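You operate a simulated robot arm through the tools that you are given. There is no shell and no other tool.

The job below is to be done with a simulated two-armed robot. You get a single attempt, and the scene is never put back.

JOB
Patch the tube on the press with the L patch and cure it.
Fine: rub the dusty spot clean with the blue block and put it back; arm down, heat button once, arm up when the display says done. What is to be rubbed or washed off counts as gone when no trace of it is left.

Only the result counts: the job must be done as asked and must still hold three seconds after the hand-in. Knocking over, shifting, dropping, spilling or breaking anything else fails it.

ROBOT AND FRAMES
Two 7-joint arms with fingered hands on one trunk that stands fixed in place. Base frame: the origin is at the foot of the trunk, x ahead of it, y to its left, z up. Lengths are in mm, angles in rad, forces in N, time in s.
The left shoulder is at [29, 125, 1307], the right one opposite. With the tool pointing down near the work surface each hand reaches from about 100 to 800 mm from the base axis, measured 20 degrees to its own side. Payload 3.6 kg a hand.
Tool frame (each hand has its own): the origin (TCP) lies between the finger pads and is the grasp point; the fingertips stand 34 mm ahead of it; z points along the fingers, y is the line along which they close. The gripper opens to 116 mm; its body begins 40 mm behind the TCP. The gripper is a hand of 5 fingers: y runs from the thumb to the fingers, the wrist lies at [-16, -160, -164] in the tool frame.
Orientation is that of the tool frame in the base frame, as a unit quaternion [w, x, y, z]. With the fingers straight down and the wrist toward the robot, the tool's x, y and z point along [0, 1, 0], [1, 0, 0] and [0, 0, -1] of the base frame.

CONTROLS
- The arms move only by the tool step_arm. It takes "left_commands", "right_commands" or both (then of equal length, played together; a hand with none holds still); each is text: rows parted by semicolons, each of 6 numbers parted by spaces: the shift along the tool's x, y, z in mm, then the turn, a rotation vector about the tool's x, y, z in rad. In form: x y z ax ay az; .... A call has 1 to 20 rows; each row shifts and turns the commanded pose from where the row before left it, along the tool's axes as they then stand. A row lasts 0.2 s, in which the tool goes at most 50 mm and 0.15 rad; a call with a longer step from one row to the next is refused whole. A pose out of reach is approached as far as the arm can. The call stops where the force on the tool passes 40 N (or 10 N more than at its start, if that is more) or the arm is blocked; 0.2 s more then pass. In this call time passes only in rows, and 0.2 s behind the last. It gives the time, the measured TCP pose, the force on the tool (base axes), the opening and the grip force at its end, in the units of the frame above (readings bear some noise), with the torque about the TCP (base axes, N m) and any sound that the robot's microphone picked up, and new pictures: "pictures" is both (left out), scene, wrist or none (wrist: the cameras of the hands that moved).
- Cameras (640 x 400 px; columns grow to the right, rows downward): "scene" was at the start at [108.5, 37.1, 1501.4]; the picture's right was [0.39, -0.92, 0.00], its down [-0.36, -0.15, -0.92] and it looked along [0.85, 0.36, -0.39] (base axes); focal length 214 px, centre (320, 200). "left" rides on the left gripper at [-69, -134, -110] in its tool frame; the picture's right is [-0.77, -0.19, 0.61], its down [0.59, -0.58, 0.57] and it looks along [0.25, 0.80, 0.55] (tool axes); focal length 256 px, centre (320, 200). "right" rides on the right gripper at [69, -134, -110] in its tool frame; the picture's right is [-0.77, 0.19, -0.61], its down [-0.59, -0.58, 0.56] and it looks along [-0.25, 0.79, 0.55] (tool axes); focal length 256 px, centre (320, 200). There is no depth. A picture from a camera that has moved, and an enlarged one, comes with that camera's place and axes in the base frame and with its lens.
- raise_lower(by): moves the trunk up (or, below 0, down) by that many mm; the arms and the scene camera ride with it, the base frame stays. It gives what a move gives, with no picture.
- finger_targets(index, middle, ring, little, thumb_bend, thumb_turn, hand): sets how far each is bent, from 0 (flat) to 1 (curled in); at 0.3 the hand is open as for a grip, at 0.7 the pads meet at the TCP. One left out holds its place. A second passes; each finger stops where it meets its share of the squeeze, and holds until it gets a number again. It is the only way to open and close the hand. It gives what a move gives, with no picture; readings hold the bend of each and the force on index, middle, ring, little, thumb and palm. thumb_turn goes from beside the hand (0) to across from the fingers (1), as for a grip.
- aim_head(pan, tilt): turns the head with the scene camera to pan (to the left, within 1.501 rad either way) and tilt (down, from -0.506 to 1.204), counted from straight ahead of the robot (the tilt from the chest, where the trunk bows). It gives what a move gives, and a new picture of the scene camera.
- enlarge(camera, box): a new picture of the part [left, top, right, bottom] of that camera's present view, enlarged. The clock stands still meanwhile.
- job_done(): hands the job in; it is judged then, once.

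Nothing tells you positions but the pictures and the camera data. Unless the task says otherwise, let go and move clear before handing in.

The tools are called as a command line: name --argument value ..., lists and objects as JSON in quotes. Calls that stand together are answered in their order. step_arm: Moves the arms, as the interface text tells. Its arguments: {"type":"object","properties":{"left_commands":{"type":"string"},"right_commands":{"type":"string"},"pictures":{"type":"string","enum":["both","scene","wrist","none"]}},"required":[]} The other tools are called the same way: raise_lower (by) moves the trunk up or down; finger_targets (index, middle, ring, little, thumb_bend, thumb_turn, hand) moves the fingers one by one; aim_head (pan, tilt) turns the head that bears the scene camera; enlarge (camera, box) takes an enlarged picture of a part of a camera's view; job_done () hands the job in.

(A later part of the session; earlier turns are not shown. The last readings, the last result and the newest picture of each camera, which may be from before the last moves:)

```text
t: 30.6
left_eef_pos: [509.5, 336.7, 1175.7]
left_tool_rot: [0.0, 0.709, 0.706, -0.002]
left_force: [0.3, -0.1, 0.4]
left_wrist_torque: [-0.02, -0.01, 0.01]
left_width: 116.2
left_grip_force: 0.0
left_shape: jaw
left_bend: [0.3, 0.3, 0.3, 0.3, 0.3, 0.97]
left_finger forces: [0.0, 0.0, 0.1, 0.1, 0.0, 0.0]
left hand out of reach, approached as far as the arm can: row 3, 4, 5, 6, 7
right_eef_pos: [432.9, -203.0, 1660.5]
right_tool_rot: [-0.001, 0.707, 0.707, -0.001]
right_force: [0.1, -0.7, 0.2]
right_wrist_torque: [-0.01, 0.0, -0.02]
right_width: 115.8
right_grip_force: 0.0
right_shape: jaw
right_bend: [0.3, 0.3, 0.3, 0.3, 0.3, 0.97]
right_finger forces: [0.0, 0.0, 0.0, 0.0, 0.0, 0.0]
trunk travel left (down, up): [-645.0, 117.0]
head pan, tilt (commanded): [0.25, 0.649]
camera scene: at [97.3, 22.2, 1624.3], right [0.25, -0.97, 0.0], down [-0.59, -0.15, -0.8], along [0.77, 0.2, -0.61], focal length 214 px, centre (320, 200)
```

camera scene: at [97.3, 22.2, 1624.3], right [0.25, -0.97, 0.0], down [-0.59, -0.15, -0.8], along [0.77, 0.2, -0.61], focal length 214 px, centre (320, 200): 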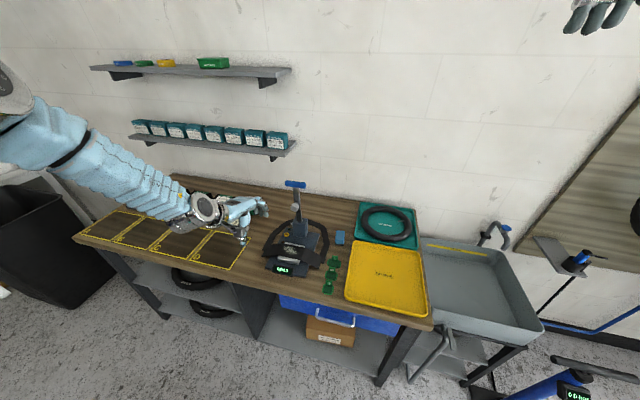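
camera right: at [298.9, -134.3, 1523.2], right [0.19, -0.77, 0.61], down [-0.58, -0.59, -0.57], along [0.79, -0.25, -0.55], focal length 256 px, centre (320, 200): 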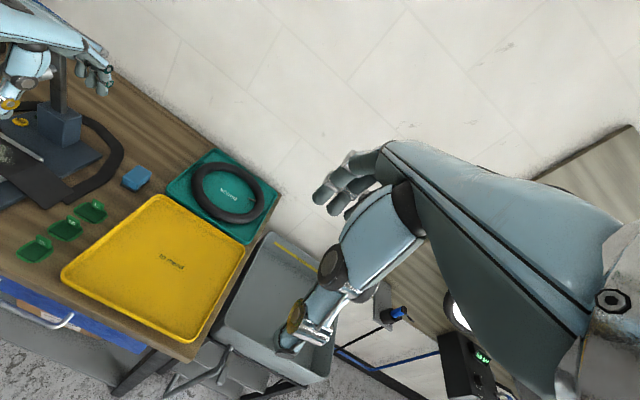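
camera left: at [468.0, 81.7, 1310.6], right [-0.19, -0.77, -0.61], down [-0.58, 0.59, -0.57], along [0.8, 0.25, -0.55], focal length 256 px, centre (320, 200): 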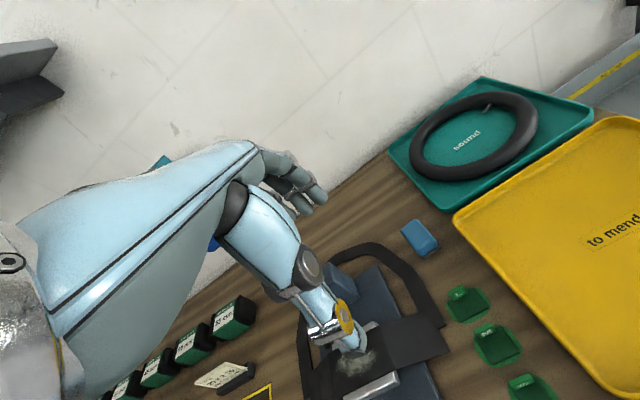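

The elbow is stuck in an "up and out" branch, which blocks low inward poses. I'll bring the trunk back to start height and use a counter-clockwise hand yaw to coax the elbow down and in.

raise_lower --by -100

step_arm --left_commands "10 -10 0 0 0 -0.15;10 -10 0 0 0 -0.15;10 -10 0 0 0 -0.15;0 0 0 0 0 -0.15;0 0 0 0 0 -0.15;0 0 0 0 0 -0.15" --pictures "scene"

```text
t: 31.9
left_eef_pos: [508.9, 337.1, 1078.1]
left_tool_rot: [0.0, 0.708, 0.707, -0.001]
left_force: [0.1, -0.2, 0.2]
left_wrist_torque: [0.0, 0.03, 0.01]
left_width: 115.9
left_grip_force: 0.1
left_shape: jaw
left_bend: [0.3, 0.3, 0.3, 0.3, 0.3, 0.97]
left_finger forces: [0.0, 0.1, 0.0, 0.0, 0.1, 0.0]
right_eef_pos: [431.6, -204.1, 1559.8]
right_tool_rot: [0.0, 0.707, 0.707, 0.0]
right_force: [0.2, 0.1, 0.3]
right_wrist_torque: [-0.01, 0.01, -0.02]
right_width: 116.0
right_grip_force: 0.0
right_shape: jaw
right_bend: [0.3, 0.3, 0.3, 0.3, 0.3, 0.97]
right_finger forces: [0.1, 0.0, 0.1, 0.0, 0.0, 0.1]
trunk travel left (down, up): [-545.0, 217.0]
head pan, tilt (commanded): [0.25, 0.649]
```

```text
t: 33.3
left_eef_pos: [460.2, 375.5, 1102.5]
left_tool_rot: [-0.001, 0.33, 0.944, -0.001]
left_force: [-1.3, -0.5, -0.9]
left_wrist_torque: [0.04, -0.05, -0.03]
left_width: 116.0
left_grip_force: 0.1
left_shape: jaw
left_bend: [0.3, 0.3, 0.3, 0.3, 0.3, 0.97]
left_finger forces: [0.0, 0.0, 0.1, 0.1, 0.0, 0.0]
left hand out of reach, approached as far as the arm can: row 4, 5, 6
right_eef_pos: [432.2, -205.1, 1560.6]
right_tool_rot: [0.001, 0.707, 0.707, 0.001]
right_force: [-0.7, -0.4, -0.3]
right_wrist_torque: [0.0, -0.01, 0.01]
right_width: 116.1
right_grip_force: 0.0
right_shape: jaw
right_bend: [0.3, 0.3, 0.3, 0.3, 0.3, 0.97]
right_finger forces: [0.0, 0.0, 0.0, 0.0, 0.0, 0.1]
trunk travel left (down, up): [-545.0, 217.0]
head pan, tilt (commanded): [0.25, 0.649]
camera scene: at [102.6, 21.2, 1524.1], right [0.25, -0.97, 0.0], down [-0.59, -0.15, -0.8], along [0.77, 0.2, -0.6], focal length 214 px, centre (320, 200)
```

scene: 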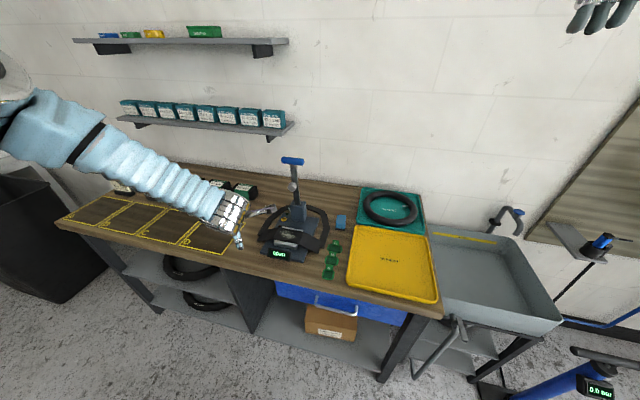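

The yaw was followed but the elbow stayed up. I'll try the other direction: yaw clockwise and then move right.

step_arm --left_commands "0 0 0 0 0 0.15;0 0 0 0 0 0.15;0 0 0 0 0 0.15;0 0 0 0 0 0.15;0 0 0 0 0 0.15;0 0 0 0 0 0.15;0 0 0 0 0 0.15;0 0 0 0 0 0.15;0 0 0 0 0 0.15;0 0 0 0 0 0.15;0 0 0 0 0 0.15;0 0 0 0 0 0.15" --pictures "scene"

```text
t: 35.9
left_eef_pos: [453.3, 377.5, 1091.8]
left_tool_rot: [-0.021, 0.927, 0.374, -0.026]
left_force: [0.0, -1.3, -0.4]
left_wrist_torque: [0.03, 0.03, 0.01]
left_width: 115.6
left_grip_force: 0.0
left_shape: jaw
left_bend: [0.3, 0.3, 0.3, 0.3, 0.3, 0.97]
left_finger forces: [0.0, 0.0, 0.0, 0.1, 0.0, 0.0]
left hand out of reach, approached as far as the arm can: row 9
right_eef_pos: [434.0, -203.7, 1559.5]
right_tool_rot: [-0.001, 0.708, 0.707, -0.001]
right_force: [0.5, 0.0, -0.4]
right_wrist_torque: [0.01, 0.01, 0.01]
right_width: 115.7
right_grip_force: 0.1
right_shape: jaw
right_bend: [0.3, 0.3, 0.3, 0.3, 0.3, 0.97]
right_finger forces: [0.0, 0.0, 0.0, 0.1, 0.0, 0.1]
trunk travel left (down, up): [-545.0, 217.0]
head pan, tilt (commanded): [0.25, 0.649]
camera scene: at [104.1, 20.6, 1524.0], right [0.25, -0.97, 0.0], down [-0.59, -0.15, -0.8], along [0.77, 0.2, -0.61], focal length 214 px, centre (320, 200)
```

scene: 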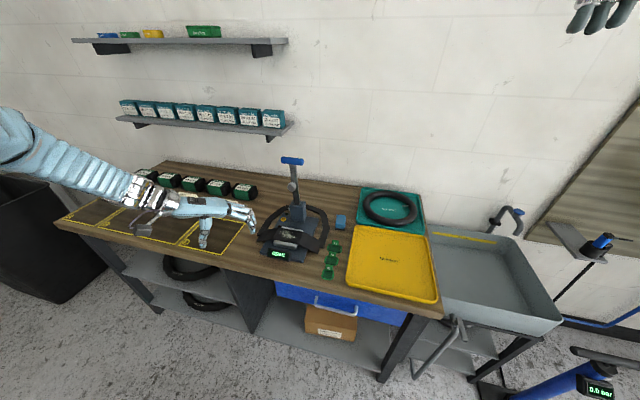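

The hand now points right-forward. I'll turn the head to look at the whole left arm and understand its elbow configuration.

aim_head --pan 1.2 --tilt 0.6

```text
t: 37.2
left_eef_pos: [449.7, 379.3, 1092.3]
left_tool_rot: [-0.022, 0.926, 0.375, -0.024]
left_force: [-0.4, -0.3, 0.3]
left_wrist_torque: [-0.04, 0.02, -0.02]
left_width: 116.0
left_grip_force: 0.0
left_shape: jaw
left_bend: [0.3, 0.3, 0.3, 0.3, 0.3, 0.97]
left_finger forces: [0.0, 0.0, 0.0, 0.0, 0.0, 0.0]
right_eef_pos: [432.2, -203.8, 1559.3]
right_tool_rot: [0.0, 0.708, 0.707, 0.0]
right_force: [0.3, 0.2, 0.3]
right_wrist_torque: [-0.03, -0.01, -0.02]
right_width: 115.8
right_grip_force: 0.1
right_shape: jaw
right_bend: [0.3, 0.3, 0.3, 0.3, 0.3, 0.97]
right_finger forces: [0.0, 0.0, 0.0, 0.1, 0.0, 0.1]
trunk travel left (down, up): [-545.0, 217.0]
head pan, tilt (commanded): [1.201, 0.6]
camera scene: at [50.2, 82.8, 1528.4], right [0.93, -0.36, 0.0], down [-0.2, -0.53, -0.82], along [0.3, 0.77, -0.57], focal length 214 px, centre (320, 200)
```

scene: 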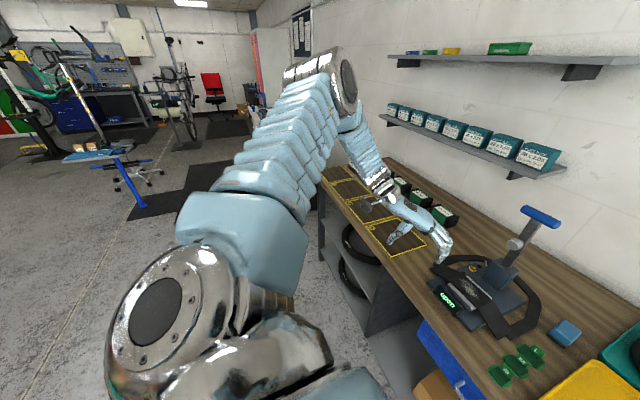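

The upper arm rises to an elbow well above the shoulder, then the forearm drops. I'll extend the arm nearly straight over the free left side, roll the hand (supinate) there so the shoulder shares the roll, and then retract so the elbow bends downward.

step_arm --left_commands "0 0 -20 0 0 -0.15;0 0 -20 0 0 -0.15;0 0 -20 0 0 -0.15;0 0 -20 0 0 -0.15;0 0 -20 0 0 -0.15;15 30 0 0 0 -0.05;15 30 0 0 0 0;15 30 0 0 0 0;15 30 0 0 0 0;15 30 0 0 0 0;15 30 0 0 0 0;0 30 0 0 0 0;0 30 0 0 0 0" --pictures "scene"

```text
t: 40.0
left_eef_pos: [620.0, 447.6, 1203.2]
left_tool_rot: [-0.029, 0.707, 0.707, -0.016]
left_force: [0.2, -0.2, -0.4]
left_wrist_torque: [0.0, 0.04, -0.02]
left_width: 115.7
left_grip_force: 0.1
left_shape: jaw
left_bend: [0.3, 0.3, 0.3, 0.3, 0.3, 0.97]
left_finger forces: [0.0, 0.0, 0.0, 0.0, 0.0, 0.0]
left hand out of reach, approached as far as the arm can: row 11, 12, 13
right_eef_pos: [433.7, -203.8, 1559.8]
right_tool_rot: [0.001, 0.707, 0.707, 0.0]
right_force: [0.3, 0.2, -0.3]
right_wrist_torque: [0.01, 0.0, 0.0]
right_width: 116.1
right_grip_force: 0.1
right_shape: jaw
right_bend: [0.3, 0.3, 0.3, 0.3, 0.3, 0.97]
right_finger forces: [0.1, 0.0, 0.0, 0.0, 0.0, 0.0]
trunk travel left (down, up): [-545.0, 217.0]
head pan, tilt (commanded): [1.201, 0.6]
camera scene: at [50.1, 82.8, 1528.4], right [0.93, -0.36, 0.0], down [-0.2, -0.53, -0.82], along [0.3, 0.77, -0.57], focal length 214 px, centre (320, 200)
```

scene: 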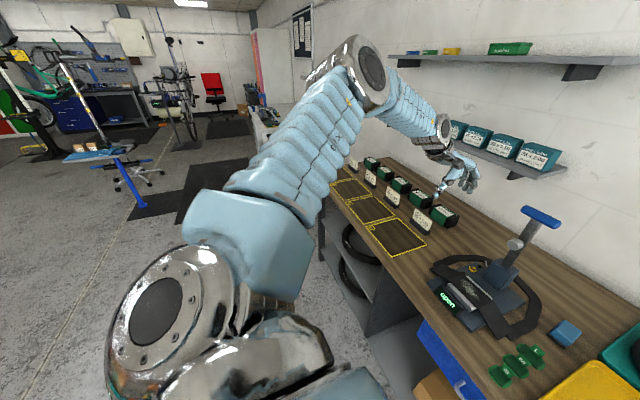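

It stops at a joint limit with the elbow still bent. I'll retract slightly and roll the hand about the forward axis (palm turning to face right) to pull the elbow down.

step_arm --left_commands "0 -30 0 0 0 0;0 -20 0 0 -0.15 0;0 0 0 0 -0.15 0;0 0 0 0 -0.15 0;0 0 0 0 -0.15 0;0 0 0 0 -0.15 0;0 0 0 0 -0.15 0;0 0 0 0 -0.15 0" --pictures "scene"

```text
t: 41.8
left_eef_pos: [533.1, 416.7, 1236.9]
left_tool_rot: [0.329, 0.602, 0.627, -0.368]
left_force: [-0.7, 0.9, -0.6]
left_wrist_torque: [-0.02, -0.01, 0.0]
left_width: 115.7
left_grip_force: 0.2
left_shape: jaw
left_bend: [0.3, 0.3, 0.3, 0.3, 0.3, 0.97]
left_finger forces: [0.0, 0.0, 0.1, 0.0, 0.0, 0.1]
left hand out of reach, approached as far as the arm can: row 5, 6, 7, 8
right_eef_pos: [432.0, -203.4, 1560.8]
right_tool_rot: [0.0, 0.708, 0.707, -0.001]
right_force: [0.2, 0.2, -1.2]
right_wrist_torque: [-0.02, -0.02, 0.03]
right_width: 115.9
right_grip_force: 0.0
right_shape: jaw
right_bend: [0.3, 0.3, 0.3, 0.3, 0.3, 0.97]
right_finger forces: [0.1, 0.0, 0.0, 0.0, 0.0, 0.0]
trunk travel left (down, up): [-545.0, 217.0]
head pan, tilt (commanded): [1.201, 0.6]
camera scene: at [49.7, 82.7, 1528.4], right [0.93, -0.36, 0.0], down [-0.2, -0.53, -0.83], along [0.3, 0.77, -0.56], focal length 214 px, centre (320, 200)
```

scene: 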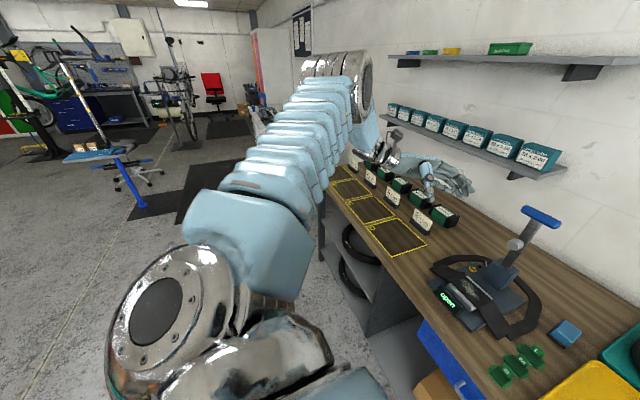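

The elbow didn't drop much. I'll undo the roll and test descending farther out on the free left side (around x≈600, y≈400), to see how low this branch can go.

step_arm --left_commands "0 0 0 0 0.15 0;0 0 0 0 0.15 0;0 0 0 0 0.15 0;0 0 0 0 0.15 0;0 0 0 0 0.15 0;0 0 0 0 0.15 0;0 0 0 0 0.12 0" --pictures "scene"

```text
t: 43.4
left_eef_pos: [534.3, 417.3, 1235.4]
left_tool_rot: [-0.02, 0.707, 0.707, -0.026]
left_force: [0.9, -0.2, 0.4]
left_wrist_torque: [-0.02, 0.02, -0.01]
left_width: 115.8
left_grip_force: 0.0
left_shape: jaw
left_bend: [0.3, 0.3, 0.3, 0.3, 0.3, 0.97]
left_finger forces: [0.1, 0.0, 0.0, 0.1, 0.0, 0.0]
right_eef_pos: [431.3, -202.5, 1561.3]
right_tool_rot: [0.0, 0.707, 0.707, 0.0]
right_force: [0.4, -0.6, -1.3]
right_wrist_torque: [0.0, 0.02, 0.01]
right_width: 116.0
right_grip_force: 0.0
right_shape: jaw
right_bend: [0.3, 0.3, 0.3, 0.3, 0.3, 0.97]
right_finger forces: [0.1, 0.0, 0.0, 0.0, 0.0, 0.1]
trunk travel left (down, up): [-545.0, 217.0]
head pan, tilt (commanded): [1.201, 0.6]
camera scene: at [50.2, 82.4, 1528.4], right [0.93, -0.36, 0.0], down [-0.2, -0.53, -0.83], along [0.3, 0.77, -0.56], focal length 214 px, centre (320, 200)
```

scene: 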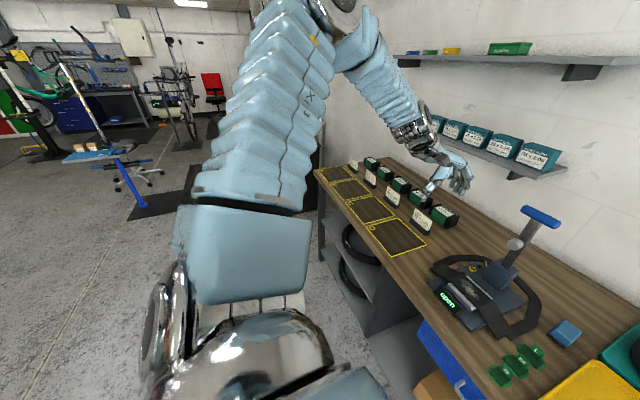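

Rolling out and back shifted the elbow higher, so rolling the opposite way should lower it. I'll do the reverse cycle: roll positive, then undo.

step_arm --left_commands "0 0 0 0 0.15 0;0 0 0 0 0.15 0;0 0 0 0 0.15 0;0 0 0 0 0.15 0;0 0 0 0 0.15 0;0 0 0 0 0.15 0;0 0 0 0 0.15 0;0 0 0 0 0.15 0" --pictures "scene"

```text
t: 45.2
left_eef_pos: [621.8, 673.2, 1375.4]
left_tool_rot: [-0.416, 0.598, 0.572, 0.378]
left_force: [-0.2, 0.2, 0.2]
left_wrist_torque: [0.0, 0.03, 0.02]
left_width: 115.9
left_grip_force: 0.1
left_shape: jaw
left_bend: [0.3, 0.3, 0.3, 0.3, 0.3, 0.97]
left_finger forces: [0.0, 0.0, 0.0, 0.1, 0.0, 0.0]
left hand out of reach, approached as far as the arm can: row 1, 2, 3, 4, 5, 6, 7, 8
right_eef_pos: [432.7, -203.9, 1560.7]
right_tool_rot: [-0.001, 0.707, 0.707, 0.0]
right_force: [0.0, -0.6, -0.1]
right_wrist_torque: [0.03, -0.02, 0.02]
right_width: 115.9
right_grip_force: 0.0
right_shape: jaw
right_bend: [0.3, 0.3, 0.3, 0.3, 0.3, 0.97]
right_finger forces: [0.0, 0.0, 0.0, 0.0, 0.0, 0.0]
trunk travel left (down, up): [-545.0, 217.0]
head pan, tilt (commanded): [1.201, 0.6]
camera scene: at [50.8, 82.1, 1528.4], right [0.93, -0.36, 0.0], down [-0.2, -0.53, -0.83], along [0.3, 0.77, -0.56], focal length 214 px, centre (320, 200)
```

scene: 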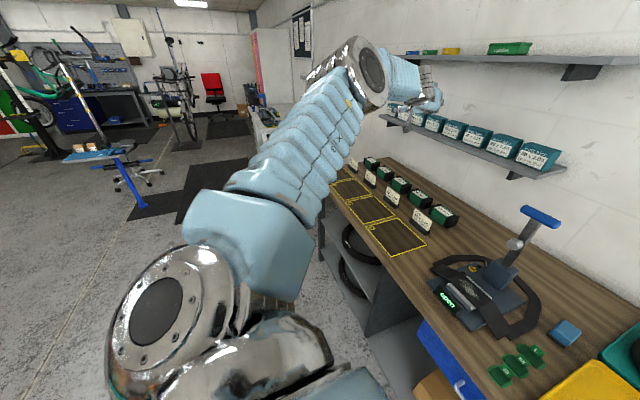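

Orientation was kept at the cost of position: the hand drifted left and up but is still clear of the shelf. I'll roll back now and watch where the elbow goes.

step_arm --left_commands "0 -10 0 0 -0.15 0;0 -10 0 0 -0.15 0;0 -10 0 0 -0.15 0;0 -10 0 0 -0.15 0;0 -10 0 0 -0.15 0;0 -10 0 0 -0.15 0;0 -10 0 0 -0.15 0;0 -10 0 0 -0.15 0" --pictures "scene"

```text
t: 47.0
left_eef_pos: [519.5, 648.5, 1368.1]
left_tool_rot: [-0.089, 0.704, 0.703, 0.047]
left_force: [0.0, 1.4, -0.2]
left_wrist_torque: [0.0, 0.01, 0.01]
left_width: 115.7
left_grip_force: 0.0
left_shape: jaw
left_bend: [0.3, 0.3, 0.3, 0.3, 0.3, 0.97]
left_finger forces: [0.1, 0.0, 0.1, 0.0, 0.1, 0.1]
left hand out of reach, approached as far as the arm can: row 3, 4, 5, 6, 7, 8
right_eef_pos: [432.9, -203.4, 1560.5]
right_tool_rot: [0.0, 0.707, 0.707, 0.0]
right_force: [-0.2, -0.2, 0.0]
right_wrist_torque: [0.02, 0.02, 0.01]
right_width: 116.1
right_grip_force: 0.1
right_shape: jaw
right_bend: [0.3, 0.3, 0.3, 0.3, 0.3, 0.97]
right_finger forces: [0.0, 0.1, 0.0, 0.0, 0.0, 0.0]
trunk travel left (down, up): [-545.0, 217.0]
head pan, tilt (commanded): [1.201, 0.6]
camera scene: at [50.3, 83.1, 1528.3], right [0.93, -0.36, 0.0], down [-0.2, -0.53, -0.82], along [0.3, 0.77, -0.57], focal length 214 px, centre (320, 200)
```

scene: 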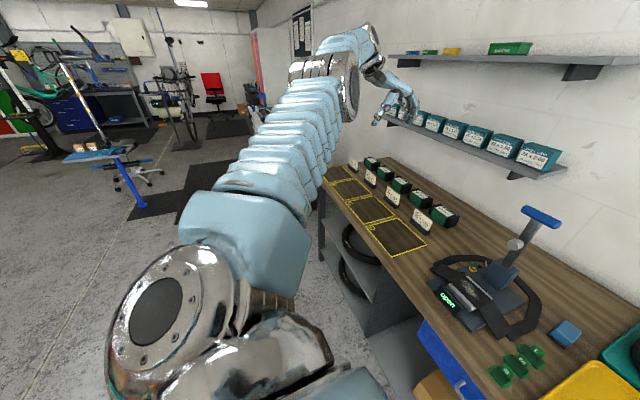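

The elbow came down relative to the wrist. I'll bring the hand back toward (480, 400, 1250) with the residual tilt corrected and see whether the elbow stays lower.

step_arm --left_commands "-35 0 10 -0.02 -0.06 0;-40 0 10 -0.02 -0.06 0;-40 -5 20 -0.02 -0.06 0;-40 -5 20 0 0 0;-40 -5 20 0 0 0;-40 -5 20 0 0 0" --pictures "scene"

```text
t: 48.4
left_eef_pos: [499.7, 420.2, 1254.7]
left_tool_rot: [-0.006, 0.709, 0.706, 0.005]
left_force: [1.0, 0.8, -0.1]
left_wrist_torque: [0.01, 0.01, 0.03]
left_width: 116.0
left_grip_force: 0.0
left_shape: jaw
left_bend: [0.3, 0.3, 0.3, 0.3, 0.3, 0.97]
left_finger forces: [0.0, 0.0, 0.1, 0.0, 0.1, 0.0]
right_eef_pos: [432.0, -205.2, 1560.7]
right_tool_rot: [0.0, 0.707, 0.707, 0.0]
right_force: [0.2, 0.4, 0.7]
right_wrist_torque: [0.03, 0.0, 0.03]
right_width: 116.0
right_grip_force: 0.1
right_shape: jaw
right_bend: [0.3, 0.3, 0.3, 0.3, 0.3, 0.97]
right_finger forces: [0.0, 0.1, 0.1, 0.0, 0.0, 0.0]
trunk travel left (down, up): [-545.0, 217.0]
head pan, tilt (commanded): [1.201, 0.6]
camera scene: at [50.3, 81.8, 1528.4], right [0.93, -0.36, 0.0], down [-0.2, -0.53, -0.83], along [0.3, 0.77, -0.56], focal length 214 px, centre (320, 200)
```

scene: 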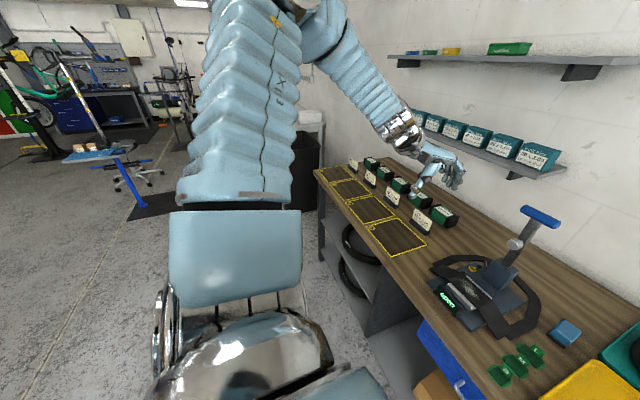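

The elbow is now up but further inward. I'll test whether inward reach is better from this configuration by moving right at z≈1200, in front of the lever.

step_arm --left_commands "-40 5 10 0 0 0;-40 5 10 0 0 0;-40 5 10 0 0 0;-40 5 10 0 0 0;-40 5 10 0 0 0;-40 5 10 0 0 0;-40 5 0 0 0 0;-40 5 0 0 0 0" --pictures "scene"

```text
t: 50.2
left_eef_pos: [513.4, 144.4, 1208.7]
left_tool_rot: [-0.004, 0.71, 0.705, 0.005]
left_force: [0.5, -0.2, -0.1]
left_wrist_torque: [0.02, 0.04, 0.0]
left_width: 115.9
left_grip_force: 0.1
left_shape: jaw
left_bend: [0.3, 0.3, 0.3, 0.3, 0.3, 0.97]
left_finger forces: [0.0, 0.0, 0.0, 0.0, 0.1, 0.0]
left hand out of reach, approached as far as the arm can: row 7, 8
right_eef_pos: [431.6, -204.2, 1560.7]
right_tool_rot: [0.0, 0.708, 0.706, 0.0]
right_force: [0.5, 0.7, -0.2]
right_wrist_torque: [0.02, 0.03, -0.02]
right_width: 116.0
right_grip_force: 0.2
right_shape: jaw
right_bend: [0.3, 0.3, 0.3, 0.3, 0.3, 0.97]
right_finger forces: [0.0, 0.0, 0.0, 0.0, 0.0, 0.0]
trunk travel left (down, up): [-545.0, 217.0]
head pan, tilt (commanded): [1.201, 0.6]
camera scene: at [49.9, 82.2, 1528.4], right [0.93, -0.36, 0.0], down [-0.2, -0.53, -0.83], along [0.3, 0.77, -0.56], focal length 214 px, centre (320, 200)
```

scene: 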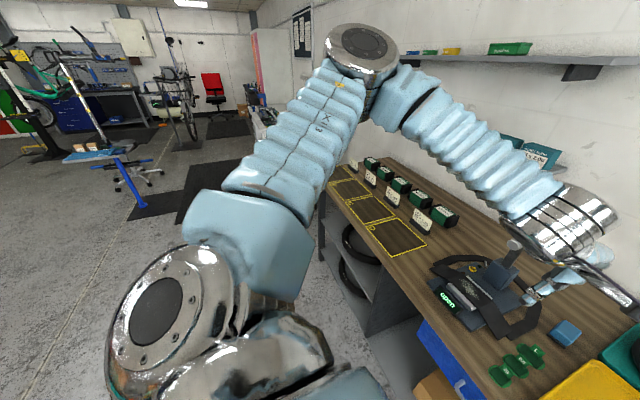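

Still limited near y≈144 when folded. I'll test straightening the arm by extending forward at z≈1250 (beside and above the lever) and then moving right.

step_arm --left_commands "10 0 -20 0 0 0;0 20 -20 0 0 0;0 25 0 0 0 0;0 25 0 0 0 0;0 25 0 0 0 0;0 25 0 0 0 0;0 25 0 0 0 0;0 25 0 0 0 0" --pictures "scene"

```text
t: 52.0
left_eef_pos: [611.9, 212.1, 1272.1]
left_tool_rot: [-0.004, 0.709, 0.705, 0.005]
left_force: [-0.3, -0.8, 0.2]
left_wrist_torque: [0.04, -0.01, -0.03]
left_width: 115.7
left_grip_force: 0.1
left_shape: jaw
left_bend: [0.3, 0.3, 0.3, 0.3, 0.3, 0.97]
left_finger forces: [0.0, 0.0, 0.0, 0.0, 0.0, 0.1]
left hand out of reach, approached as far as the arm can: row 3, 4, 5, 6, 7, 8
right_eef_pos: [432.1, -203.0, 1560.5]
right_tool_rot: [0.0, 0.707, 0.707, 0.0]
right_force: [0.8, 0.4, -1.1]
right_wrist_torque: [-0.01, 0.0, 0.0]
right_width: 115.7
right_grip_force: 0.2
right_shape: jaw
right_bend: [0.3, 0.3, 0.3, 0.3, 0.3, 0.97]
right_finger forces: [0.0, 0.0, 0.0, 0.0, 0.0, 0.1]
trunk travel left (down, up): [-545.0, 217.0]
head pan, tilt (commanded): [1.201, 0.6]
camera scene: at [50.4, 83.0, 1528.4], right [0.93, -0.36, 0.0], down [-0.2, -0.53, -0.82], along [0.3, 0.77, -0.57], focal length 214 px, centre (320, 200)
```

scene: 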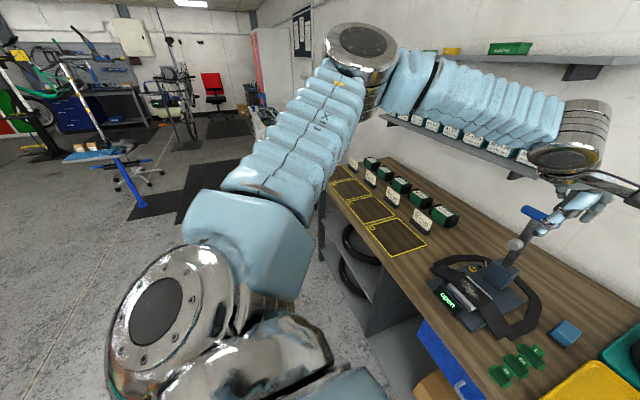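

The upper arm always sits in a raised-sideways branch. The way out is to sweep the hand wide to the left so the elbow drops outward, go low there, and then come back inward; I'll start by moving left.

step_arm --left_commands "30 -30 0 0 0 0;40 -25 0 0 0 0;40 -25 0 0 0 0;45 -20 0 0 0 0;45 -20 0 0 0 0;45 -10 0 0 0 0;45 0 0 0 0 0;45 0 0 0 0 0;45 0 0 0 0 0;45 0 0 0 0 0" --pictures "scene"

```text
t: 54.2
left_eef_pos: [486.0, 638.3, 1277.2]
left_tool_rot: [-0.005, 0.709, 0.706, 0.003]
left_force: [-0.2, 1.0, 0.3]
left_wrist_torque: [0.01, 0.03, -0.02]
left_width: 116.0
left_grip_force: 0.0
left_shape: jaw
left_bend: [0.3, 0.3, 0.3, 0.3, 0.3, 0.97]
left_finger forces: [0.0, 0.0, 0.0, 0.0, 0.0, 0.0]
right_eef_pos: [434.1, -202.2, 1559.6]
right_tool_rot: [0.0, 0.707, 0.707, -0.001]
right_force: [0.4, -0.5, -0.2]
right_wrist_torque: [0.02, 0.01, -0.02]
right_width: 116.0
right_grip_force: 0.2
right_shape: jaw
right_bend: [0.3, 0.3, 0.3, 0.3, 0.3, 0.97]
right_finger forces: [0.0, 0.0, 0.2, 0.0, 0.1, 0.0]
trunk travel left (down, up): [-545.0, 217.0]
head pan, tilt (commanded): [1.201, 0.6]
camera scene: at [51.3, 83.9, 1528.3], right [0.93, -0.36, 0.0], down [-0.21, -0.53, -0.82], along [0.3, 0.77, -0.57], focal length 214 px, centre (320, 200)
```

scene: 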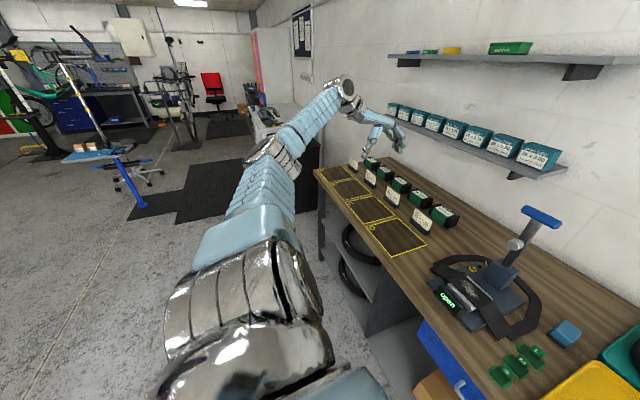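

The elbow is now out to the side at shoulder height. I'll keep going: descend here, then come inward low.

step_arm --left_commands "0 -10 35 0 0 0;0 -10 35 0 0 0;0 -10 35 0 0 0;0 -10 35 0 0 0;0 0 35 0 0 0;0 0 30 0 0 0" --pictures "scene"

```text
t: 55.6
left_eef_pos: [444.5, 640.8, 1073.4]
left_tool_rot: [-0.005, 0.708, 0.706, 0.005]
left_force: [0.0, 0.8, -0.7]
left_wrist_torque: [-0.03, 0.01, 0.0]
left_width: 115.8
left_grip_force: 0.0
left_shape: jaw
left_bend: [0.3, 0.3, 0.3, 0.3, 0.3, 0.97]
left_finger forces: [0.1, 0.1, 0.0, 0.0, 0.0, 0.0]
right_eef_pos: [432.6, -202.8, 1561.6]
right_tool_rot: [0.0, 0.707, 0.707, 0.0]
right_force: [0.1, 0.0, 0.0]
right_wrist_torque: [-0.02, 0.01, -0.02]
right_width: 115.8
right_grip_force: 0.2
right_shape: jaw
right_bend: [0.3, 0.3, 0.3, 0.3, 0.3, 0.97]
right_finger forces: [0.1, 0.0, 0.1, 0.0, 0.0, 0.1]
trunk travel left (down, up): [-545.0, 217.0]
head pan, tilt (commanded): [1.201, 0.6]
camera scene: at [50.4, 83.3, 1528.3], right [0.93, -0.36, 0.0], down [-0.2, -0.53, -0.82], along [0.3, 0.77, -0.57], focal length 214 px, centre (320, 200)
```

scene: 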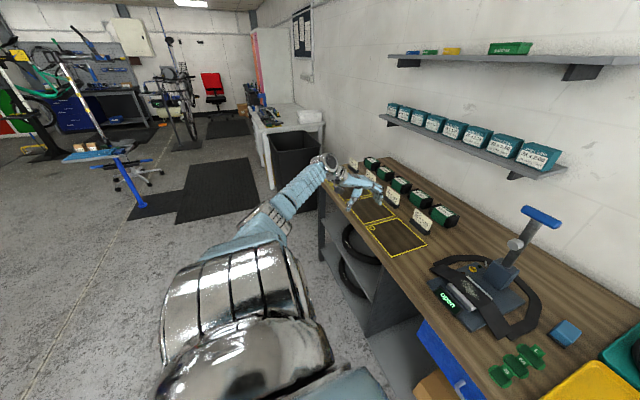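

Excellent, the elbow is now low. I'll come inward at z≈1060 passing in front of the press.

step_arm --left_commands "-40 8 0 0 0 0;-40 8 0 0 0 0;-40 8 0 0 0 0;-40 8 0 0 0 0;-40 8 0 0 0 0;-40 8 0 0 0 0;-40 8 0 0 0 0;-40 8 0 0 0 0;-40 8 0 0 0 0;-40 8 0 0 0 0;-40 8 0 0 0 0;-40 8 0 0 0 0" --pictures "scene"

```text
t: 58.2
left_eef_pos: [540.9, 154.4, 1068.1]
left_tool_rot: [-0.005, 0.708, 0.706, 0.005]
left_force: [0.2, -0.6, 0.0]
left_wrist_torque: [0.02, -0.02, 0.0]
left_width: 115.8
left_grip_force: 0.0
left_shape: jaw
left_bend: [0.3, 0.3, 0.3, 0.3, 0.3, 0.97]
left_finger forces: [0.0, 0.0, 0.0, 0.0, 0.1, 0.1]
right_eef_pos: [432.9, -206.4, 1559.2]
right_tool_rot: [-0.001, 0.708, 0.707, 0.0]
right_force: [0.0, 0.5, -0.1]
right_wrist_torque: [0.02, 0.0, -0.03]
right_width: 115.7
right_grip_force: 0.0
right_shape: jaw
right_bend: [0.3, 0.3, 0.3, 0.3, 0.3, 0.97]
right_finger forces: [0.0, 0.1, 0.1, 0.0, 0.0, 0.0]
trunk travel left (down, up): [-545.0, 217.0]
head pan, tilt (commanded): [1.201, 0.6]
camera scene: at [50.9, 80.7, 1528.5], right [0.93, -0.36, 0.0], down [-0.21, -0.53, -0.83], along [0.3, 0.77, -0.56], focal length 214 px, centre (320, 200)
```

scene: 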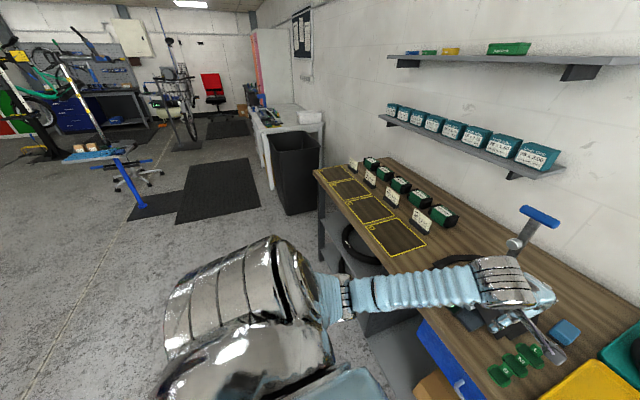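

The arm now tracks inward without trouble. I'll go to above the patches, lower the trunk by 145 for reach, and move on toward the block.

step_arm --left_commands "-18 25 -25 0 0 0;-18 25 -25 0 0 0;-18 25 -25 0 0 0;0 20 -20 0 0 0" --pictures "none"

raise_lower --by -145

aim_head --pan 0.2 --tilt 0.65

```text
t: 59.2
left_eef_pos: [635.4, 101.8, 1162.9]
left_tool_rot: [-0.005, 0.708, 0.706, 0.004]
left_force: [0.3, -0.1, 0.1]
left_wrist_torque: [0.04, -0.01, 0.0]
left_width: 116.1
left_grip_force: 0.0
left_shape: jaw
left_bend: [0.3, 0.3, 0.3, 0.3, 0.3, 0.97]
left_finger forces: [0.0, 0.0, 0.0, 0.0, 0.1, 0.0]
right_eef_pos: [434.1, -203.8, 1559.7]
right_tool_rot: [-0.001, 0.707, 0.707, 0.0]
right_force: [0.1, 0.0, 0.7]
right_wrist_torque: [-0.01, -0.02, 0.02]
right_width: 115.6
right_grip_force: 0.1
right_shape: jaw
right_bend: [0.3, 0.3, 0.3, 0.3, 0.3, 0.97]
right_finger forces: [0.1, 0.0, 0.0, 0.0, 0.1, 0.0]
trunk travel left (down, up): [-545.0, 217.0]
head pan, tilt (commanded): [1.201, 0.6]
```

```text
t: 60.9
left_eef_pos: [633.0, 102.4, 1017.0]
left_tool_rot: [-0.005, 0.708, 0.706, 0.006]
left_force: [-0.1, 0.0, -0.2]
left_wrist_torque: [-0.04, 0.0, 0.01]
left_width: 115.6
left_grip_force: 0.2
left_shape: jaw
left_bend: [0.3, 0.3, 0.3, 0.3, 0.3, 0.97]
left_finger forces: [0.0, 0.0, 0.1, 0.0, 0.0, 0.0]
right_eef_pos: [431.6, -202.9, 1415.1]
right_tool_rot: [0.0, 0.707, 0.707, -0.001]
right_force: [0.2, -0.3, 0.3]
right_wrist_torque: [0.02, -0.03, 0.02]
right_width: 116.2
right_grip_force: 0.1
right_shape: jaw
right_bend: [0.3, 0.3, 0.3, 0.3, 0.3, 0.97]
right_finger forces: [0.0, 0.1, 0.0, 0.1, 0.0, 0.0]
trunk travel left (down, up): [-400.0, 362.0]
head pan, tilt (commanded): [1.201, 0.6]
```

```text
t: 62.1
left_eef_pos: [632.5, 102.6, 1016.6]
left_tool_rot: [-0.005, 0.709, 0.705, 0.006]
left_force: [-0.4, 0.0, -0.5]
left_wrist_torque: [0.02, -0.01, -0.02]
left_width: 115.8
left_grip_force: 0.0
left_shape: jaw
left_bend: [0.3, 0.3, 0.3, 0.3, 0.3, 0.97]
left_finger forces: [0.0, 0.0, 0.1, 0.0, 0.0, 0.0]
right_eef_pos: [431.9, -203.8, 1415.9]
right_tool_rot: [0.001, 0.707, 0.708, 0.0]
right_force: [-0.6, 0.9, 1.1]
right_wrist_torque: [0.01, -0.03, 0.01]
right_width: 116.1
right_grip_force: 0.0
right_shape: jaw
right_bend: [0.3, 0.3, 0.3, 0.3, 0.3, 0.97]
right_finger forces: [0.1, 0.0, 0.1, 0.1, 0.0, 0.0]
trunk travel left (down, up): [-400.0, 362.0]
head pan, tilt (commanded): [0.201, 0.649]
camera scene: at [128.4, 17.4, 1378.1], right [0.2, -0.98, 0.0], down [-0.59, -0.12, -0.8], along [0.78, 0.16, -0.6], focal length 214 px, centre (320, 200)
```

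scene: 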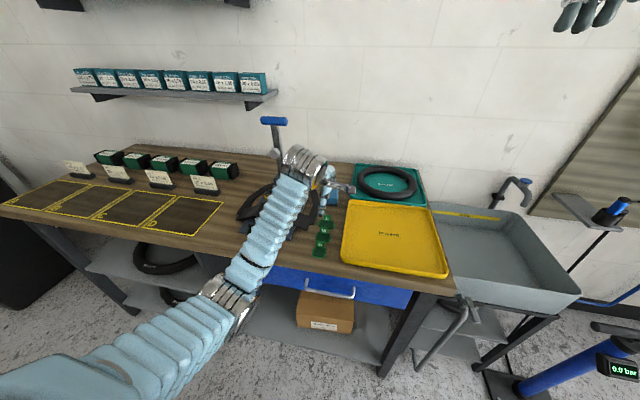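

The arm posture looks natural now. I'll move forward over the block at z≈1000 and check with the wrist camera.

step_arm --left_commands "-1 34 4 0 0 0;-1 34 4 0 0 0;-1 34 4 0 0 0;-1 34 4 0 0 0" --pictures "both"

```text
t: 63.1
left_eef_pos: [770.3, 97.0, 1000.1]
left_tool_rot: [-0.004, 0.708, 0.706, 0.004]
left_force: [0.3, -0.4, -1.2]
left_wrist_torque: [-0.01, -0.02, 0.0]
left_width: 115.7
left_grip_force: 0.1
left_shape: jaw
left_bend: [0.3, 0.3, 0.3, 0.3, 0.3, 0.97]
left_finger forces: [0.1, 0.0, 0.1, 0.1, 0.0, 0.1]
right_eef_pos: [433.1, -204.3, 1414.2]
right_tool_rot: [-0.001, 0.707, 0.707, -0.001]
right_force: [0.0, -1.6, -0.3]
right_wrist_torque: [-0.01, -0.02, 0.02]
right_width: 115.8
right_grip_force: 0.1
right_shape: jaw
right_bend: [0.3, 0.3, 0.3, 0.3, 0.3, 0.97]
right_finger forces: [0.0, 0.0, 0.0, 0.0, 0.1, 0.0]
trunk travel left (down, up): [-400.0, 362.0]
head pan, tilt (commanded): [0.201, 0.649]
camera scene: at [129.1, 16.6, 1378.0], right [0.2, -0.98, 0.0], down [-0.59, -0.12, -0.8], along [0.78, 0.16, -0.61], focal length 214 px, centre (320, 200)
camera left: at [636.4, 25.7, 1109.6], right [-0.19, -0.76, -0.62], down [-0.57, 0.6, -0.56], along [0.8, 0.25, -0.55], focal length 256 px, centre (320, 200)
```

scene: 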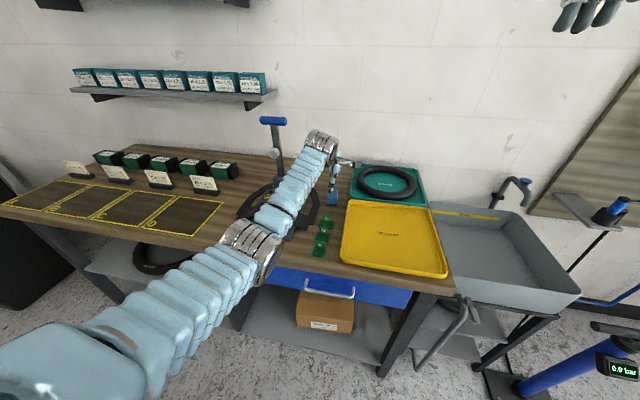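
left: 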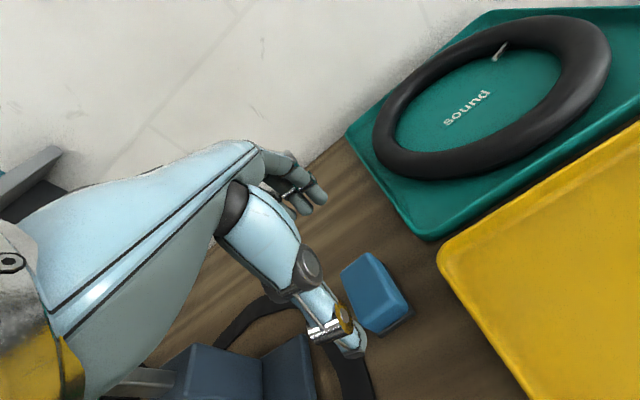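

The hand is above the block. I'll zoom in with the wrist camera to pin the block's exact place relative to the hand.

enlarge --camera "left" --box '[280, 210, 440, 370]'

enlarge --camera "scene" --box '[290, 120, 390, 220]'

```text
2.50 times, centred on (360, 290) of left
camera zoom: at [636.4, 25.7, 1109.6], right [-0.19, -0.76, -0.62], down [-0.57, 0.6, -0.56], along [0.8, 0.25, -0.55], focal length 640 px, centre (220, -25)
```

zoom: 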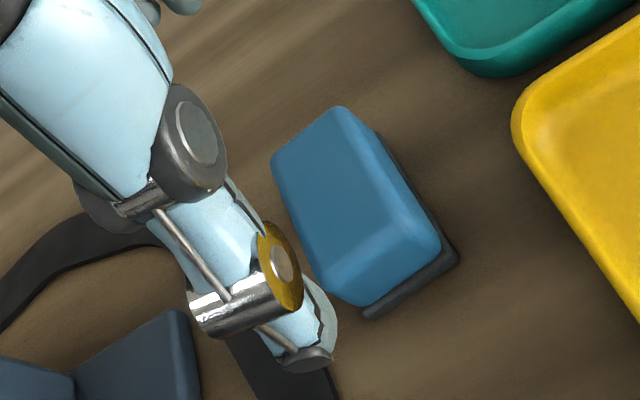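

```text
4.00 times, centred on (340, 170) of scene
camera zoom: at [129.1, 16.6, 1378.0], right [0.2, -0.98, 0.0], down [-0.59, -0.12, -0.8], along [0.78, 0.16, -0.61], focal length 858 px, centre (240, 320)
```

zoom: 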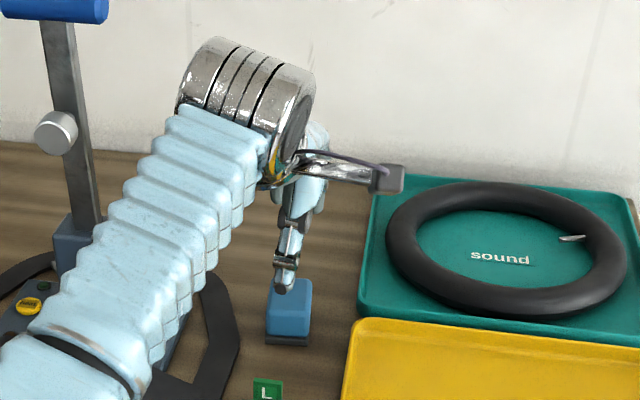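

The block centre checks out near (769, 97), within the open hand. I'll descend to z≈922 so the fingertips straddle the block just above the bench.

step_arm --left_commands "0 0 20 0 0 0;0 0 20 0 0 0;0 0 20 0 0 0;0 0 17 0 0 0" --pictures "both"

```text
t: 64.1
left_eef_pos: [769.7, 98.6, 922.8]
left_tool_rot: [-0.005, 0.708, 0.706, 0.006]
left_force: [-1.0, 0.5, 0.3]
left_wrist_torque: [-0.01, -0.01, 0.02]
left_width: 116.1
left_grip_force: 0.1
left_shape: jaw
left_bend: [0.3, 0.3, 0.3, 0.3, 0.3, 0.97]
left_finger forces: [0.1, 0.0, 0.0, 0.0, 0.0, 0.1]
right_eef_pos: [434.5, -203.5, 1414.4]
right_tool_rot: [-0.001, 0.707, 0.707, -0.001]
right_force: [-0.1, -0.4, 1.3]
right_wrist_torque: [-0.01, 0.01, -0.06]
right_width: 116.0
right_grip_force: 0.1
right_shape: jaw
right_bend: [0.3, 0.3, 0.3, 0.3, 0.3, 0.97]
right_finger forces: [0.1, 0.0, 0.1, 0.0, 0.1, 0.0]
trunk travel left (down, up): [-400.0, 362.0]
head pan, tilt (commanded): [0.201, 0.649]
camera scene: at [128.6, 17.1, 1378.0], right [0.2, -0.98, 0.0], down [-0.59, -0.12, -0.8], along [0.78, 0.16, -0.6], focal length 214 px, centre (320, 200)
camera left: at [635.3, 27.9, 1032.0], right [-0.19, -0.76, -0.62], down [-0.57, 0.6, -0.56], along [0.8, 0.25, -0.55], focal length 256 px, centre (320, 200)
```

scene: 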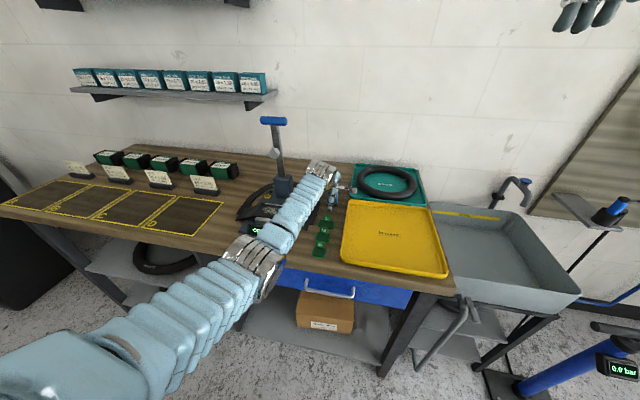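
left: 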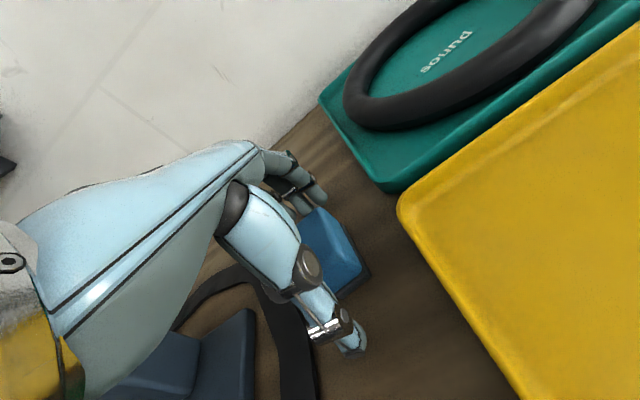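

Positioned with no contact. I'll close the hand on the block.

finger_targets --hand "left" --index 0.65 --middle 0.65 --ring 0.65 --little 0.65 --thumb_bend 0.65

enlarge --camera "left" --box '[220, 120, 460, 370]'

```text
t: 65.1
left_eef_pos: [769.3, 99.0, 923.2]
left_tool_rot: [-0.005, 0.708, 0.706, 0.006]
left_force: [-0.3, 1.2, 4.2]
left_wrist_torque: [0.02, -0.04, 0.0]
left_width: 57.5
left_grip_force: 25.5
left_shape: fingers
left_bend: [0.5, 0.52, 0.64, 0.65, 0.54, 0.97]
left_finger forces: [12.4, 12.4, 1.3, 0.0, 26.3, 0.0]
right_eef_pos: [432.4, -204.2, 1416.0]
right_tool_rot: [0.0, 0.707, 0.708, 0.0]
right_force: [0.6, -0.3, 0.1]
right_wrist_torque: [0.02, -0.01, -0.01]
right_width: 115.9
right_grip_force: 0.0
right_shape: jaw
right_bend: [0.3, 0.3, 0.3, 0.3, 0.3, 0.97]
right_finger forces: [0.0, 0.1, 0.0, 0.0, 0.1, 0.1]
trunk travel left (down, up): [-400.0, 362.0]
head pan, tilt (commanded): [0.201, 0.649]
```

```text
1.60 times, centred on (340, 245) of left
camera zoom: at [634.9, 28.0, 1033.0], right [-0.19, -0.76, -0.62], down [-0.57, 0.6, -0.56], along [0.8, 0.25, -0.55], focal length 410 px, centre (288, 128)
```

zoom: 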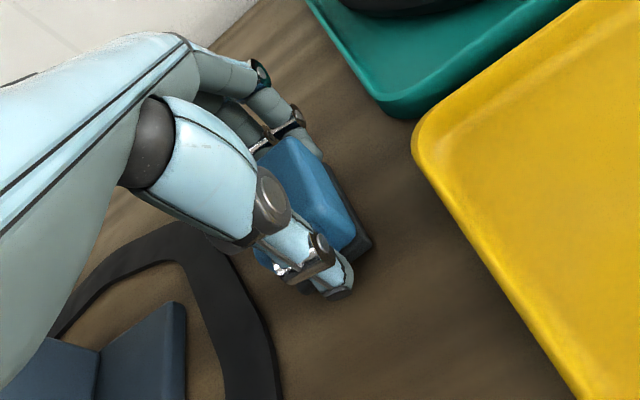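

The block is gripped firmly by thumb, index and middle (25 N). I'll lift it gently and check that it comes up and whether the dark base comes with it.

step_arm --left_commands "0 0 -10 0 0 0;0 0 -20 0 0 0;0 0 -30 0 0 0" --pictures "wrist"

enlarge --camera "left" --box '[240, 160, 440, 360]'

enlarge --camera "scene" --box '[290, 140, 370, 220]'

```text
t: 65.9
left_eef_pos: [770.2, 97.9, 983.7]
left_tool_rot: [-0.005, 0.708, 0.706, 0.004]
left_force: [-1.0, -0.1, -0.7]
left_wrist_torque: [0.03, 0.01, 0.0]
left_width: 57.2
left_grip_force: 26.1
left_shape: fingers
left_bend: [0.5, 0.52, 0.64, 0.65, 0.54, 0.97]
left_finger forces: [12.5, 12.2, 1.2, 0.0, 25.4, 0.1]
right_eef_pos: [432.3, -203.9, 1415.1]
right_tool_rot: [0.0, 0.707, 0.707, 0.0]
right_force: [0.9, 0.1, -0.4]
right_wrist_torque: [-0.01, -0.03, 0.0]
right_width: 116.0
right_grip_force: 0.2
right_shape: jaw
right_bend: [0.3, 0.3, 0.3, 0.3, 0.3, 0.97]
right_finger forces: [0.0, 0.0, 0.1, 0.1, 0.1, 0.0]
trunk travel left (down, up): [-400.0, 362.0]
head pan, tilt (commanded): [0.201, 0.649]
camera left: at [635.3, 26.9, 1092.5], right [-0.19, -0.76, -0.62], down [-0.58, 0.6, -0.56], along [0.8, 0.25, -0.55], focal length 256 px, centre (320, 200)
```

left: 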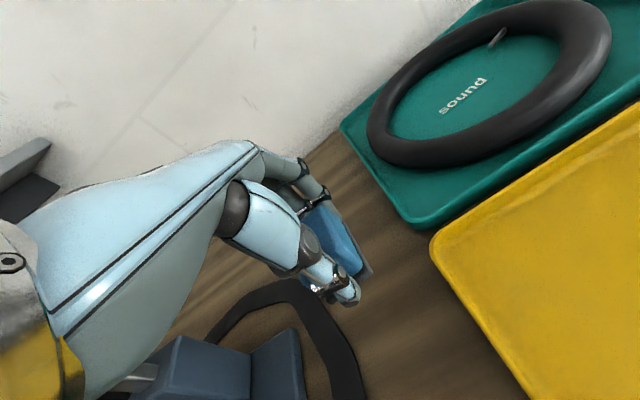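

```text
2.00 times, centred on (340, 260) of left
camera zoom: at [635.3, 26.9, 1092.5], right [-0.19, -0.76, -0.62], down [-0.58, 0.6, -0.56], along [0.8, 0.25, -0.55], focal length 512 px, centre (280, 80)
```

zoom: 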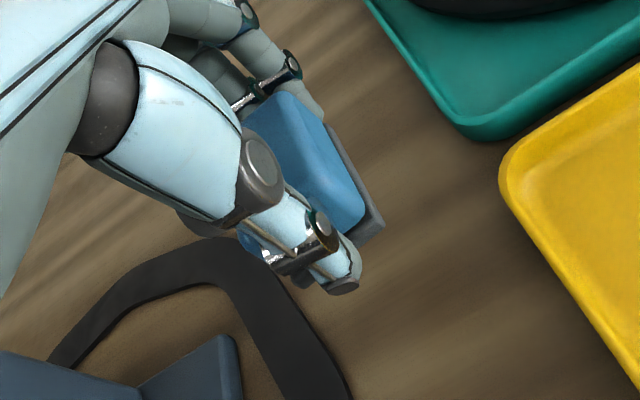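

```text
5.00 times, centred on (330, 180) of scene
camera zoom: at [128.3, 17.0, 1378.1], right [0.2, -0.98, 0.0], down [-0.59, -0.12, -0.8], along [0.78, 0.16, -0.6], focal length 1072 px, centre (270, 300)
```

zoom: 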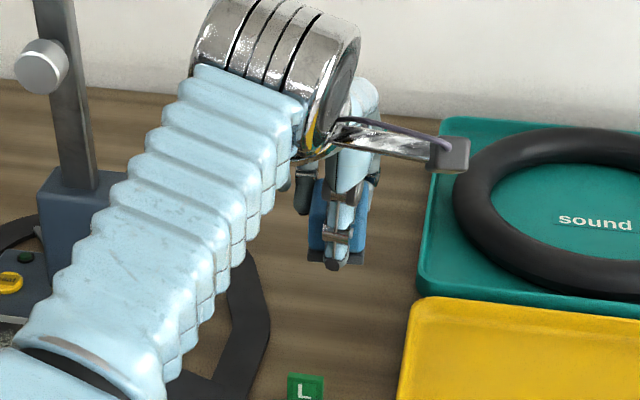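

The block and its dark rubbing face come up together, leaving nothing behind. I'll carry it at z≈1010 back to x≈620 and then left over the dusty spot near (637, 285), below the lever foot.

step_arm --left_commands "0 0 -14 0 0 0;0 -37 -14 0 0 0;0 -37 0 0 0 0;0 -37 0 0 0 0;0 -39 0 0 0 0;37 0 0 0 0 0;37 0 0 0 0 0;37 0 0 0 0 0;37 0 0 0 0 0;38 10 0 0 0 0" --pictures "both"

```text
t: 68.1
left_eef_pos: [630.0, 285.4, 1014.6]
left_tool_rot: [-0.004, 0.709, 0.705, 0.005]
left_force: [0.2, -0.1, -0.8]
left_wrist_torque: [-0.02, 0.0, -0.04]
left_width: 57.0
left_grip_force: 24.7
left_shape: fingers
left_bend: [0.5, 0.52, 0.65, 0.65, 0.54, 0.97]
left_finger forces: [12.3, 12.1, 0.8, 0.0, 24.6, 0.0]
right_eef_pos: [432.4, -201.8, 1415.7]
right_tool_rot: [0.0, 0.707, 0.707, -0.001]
right_force: [-0.3, 0.3, 0.1]
right_wrist_torque: [0.02, 0.0, -0.04]
right_width: 115.7
right_grip_force: 0.0
right_shape: jaw
right_bend: [0.3, 0.3, 0.3, 0.3, 0.3, 0.97]
right_finger forces: [0.0, 0.1, 0.1, 0.0, 0.0, 0.1]
trunk travel left (down, up): [-400.0, 362.0]
head pan, tilt (commanded): [0.201, 0.649]
camera scene: at [128.7, 18.5, 1378.0], right [0.2, -0.98, 0.0], down [-0.59, -0.12, -0.8], along [0.78, 0.16, -0.61], focal length 214 px, centre (320, 200)
camera left: at [495.4, 214.6, 1123.3], right [-0.19, -0.76, -0.62], down [-0.57, 0.6, -0.56], along [0.8, 0.25, -0.55], focal length 256 px, centre (320, 200)
```

scene: 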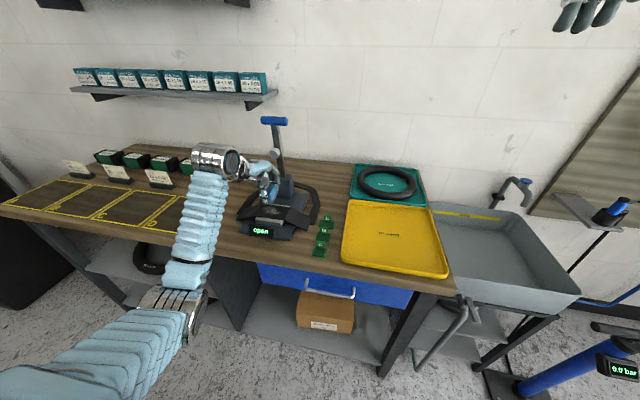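
left: 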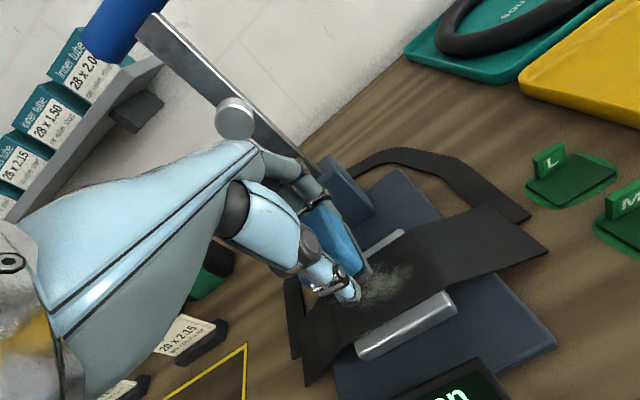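

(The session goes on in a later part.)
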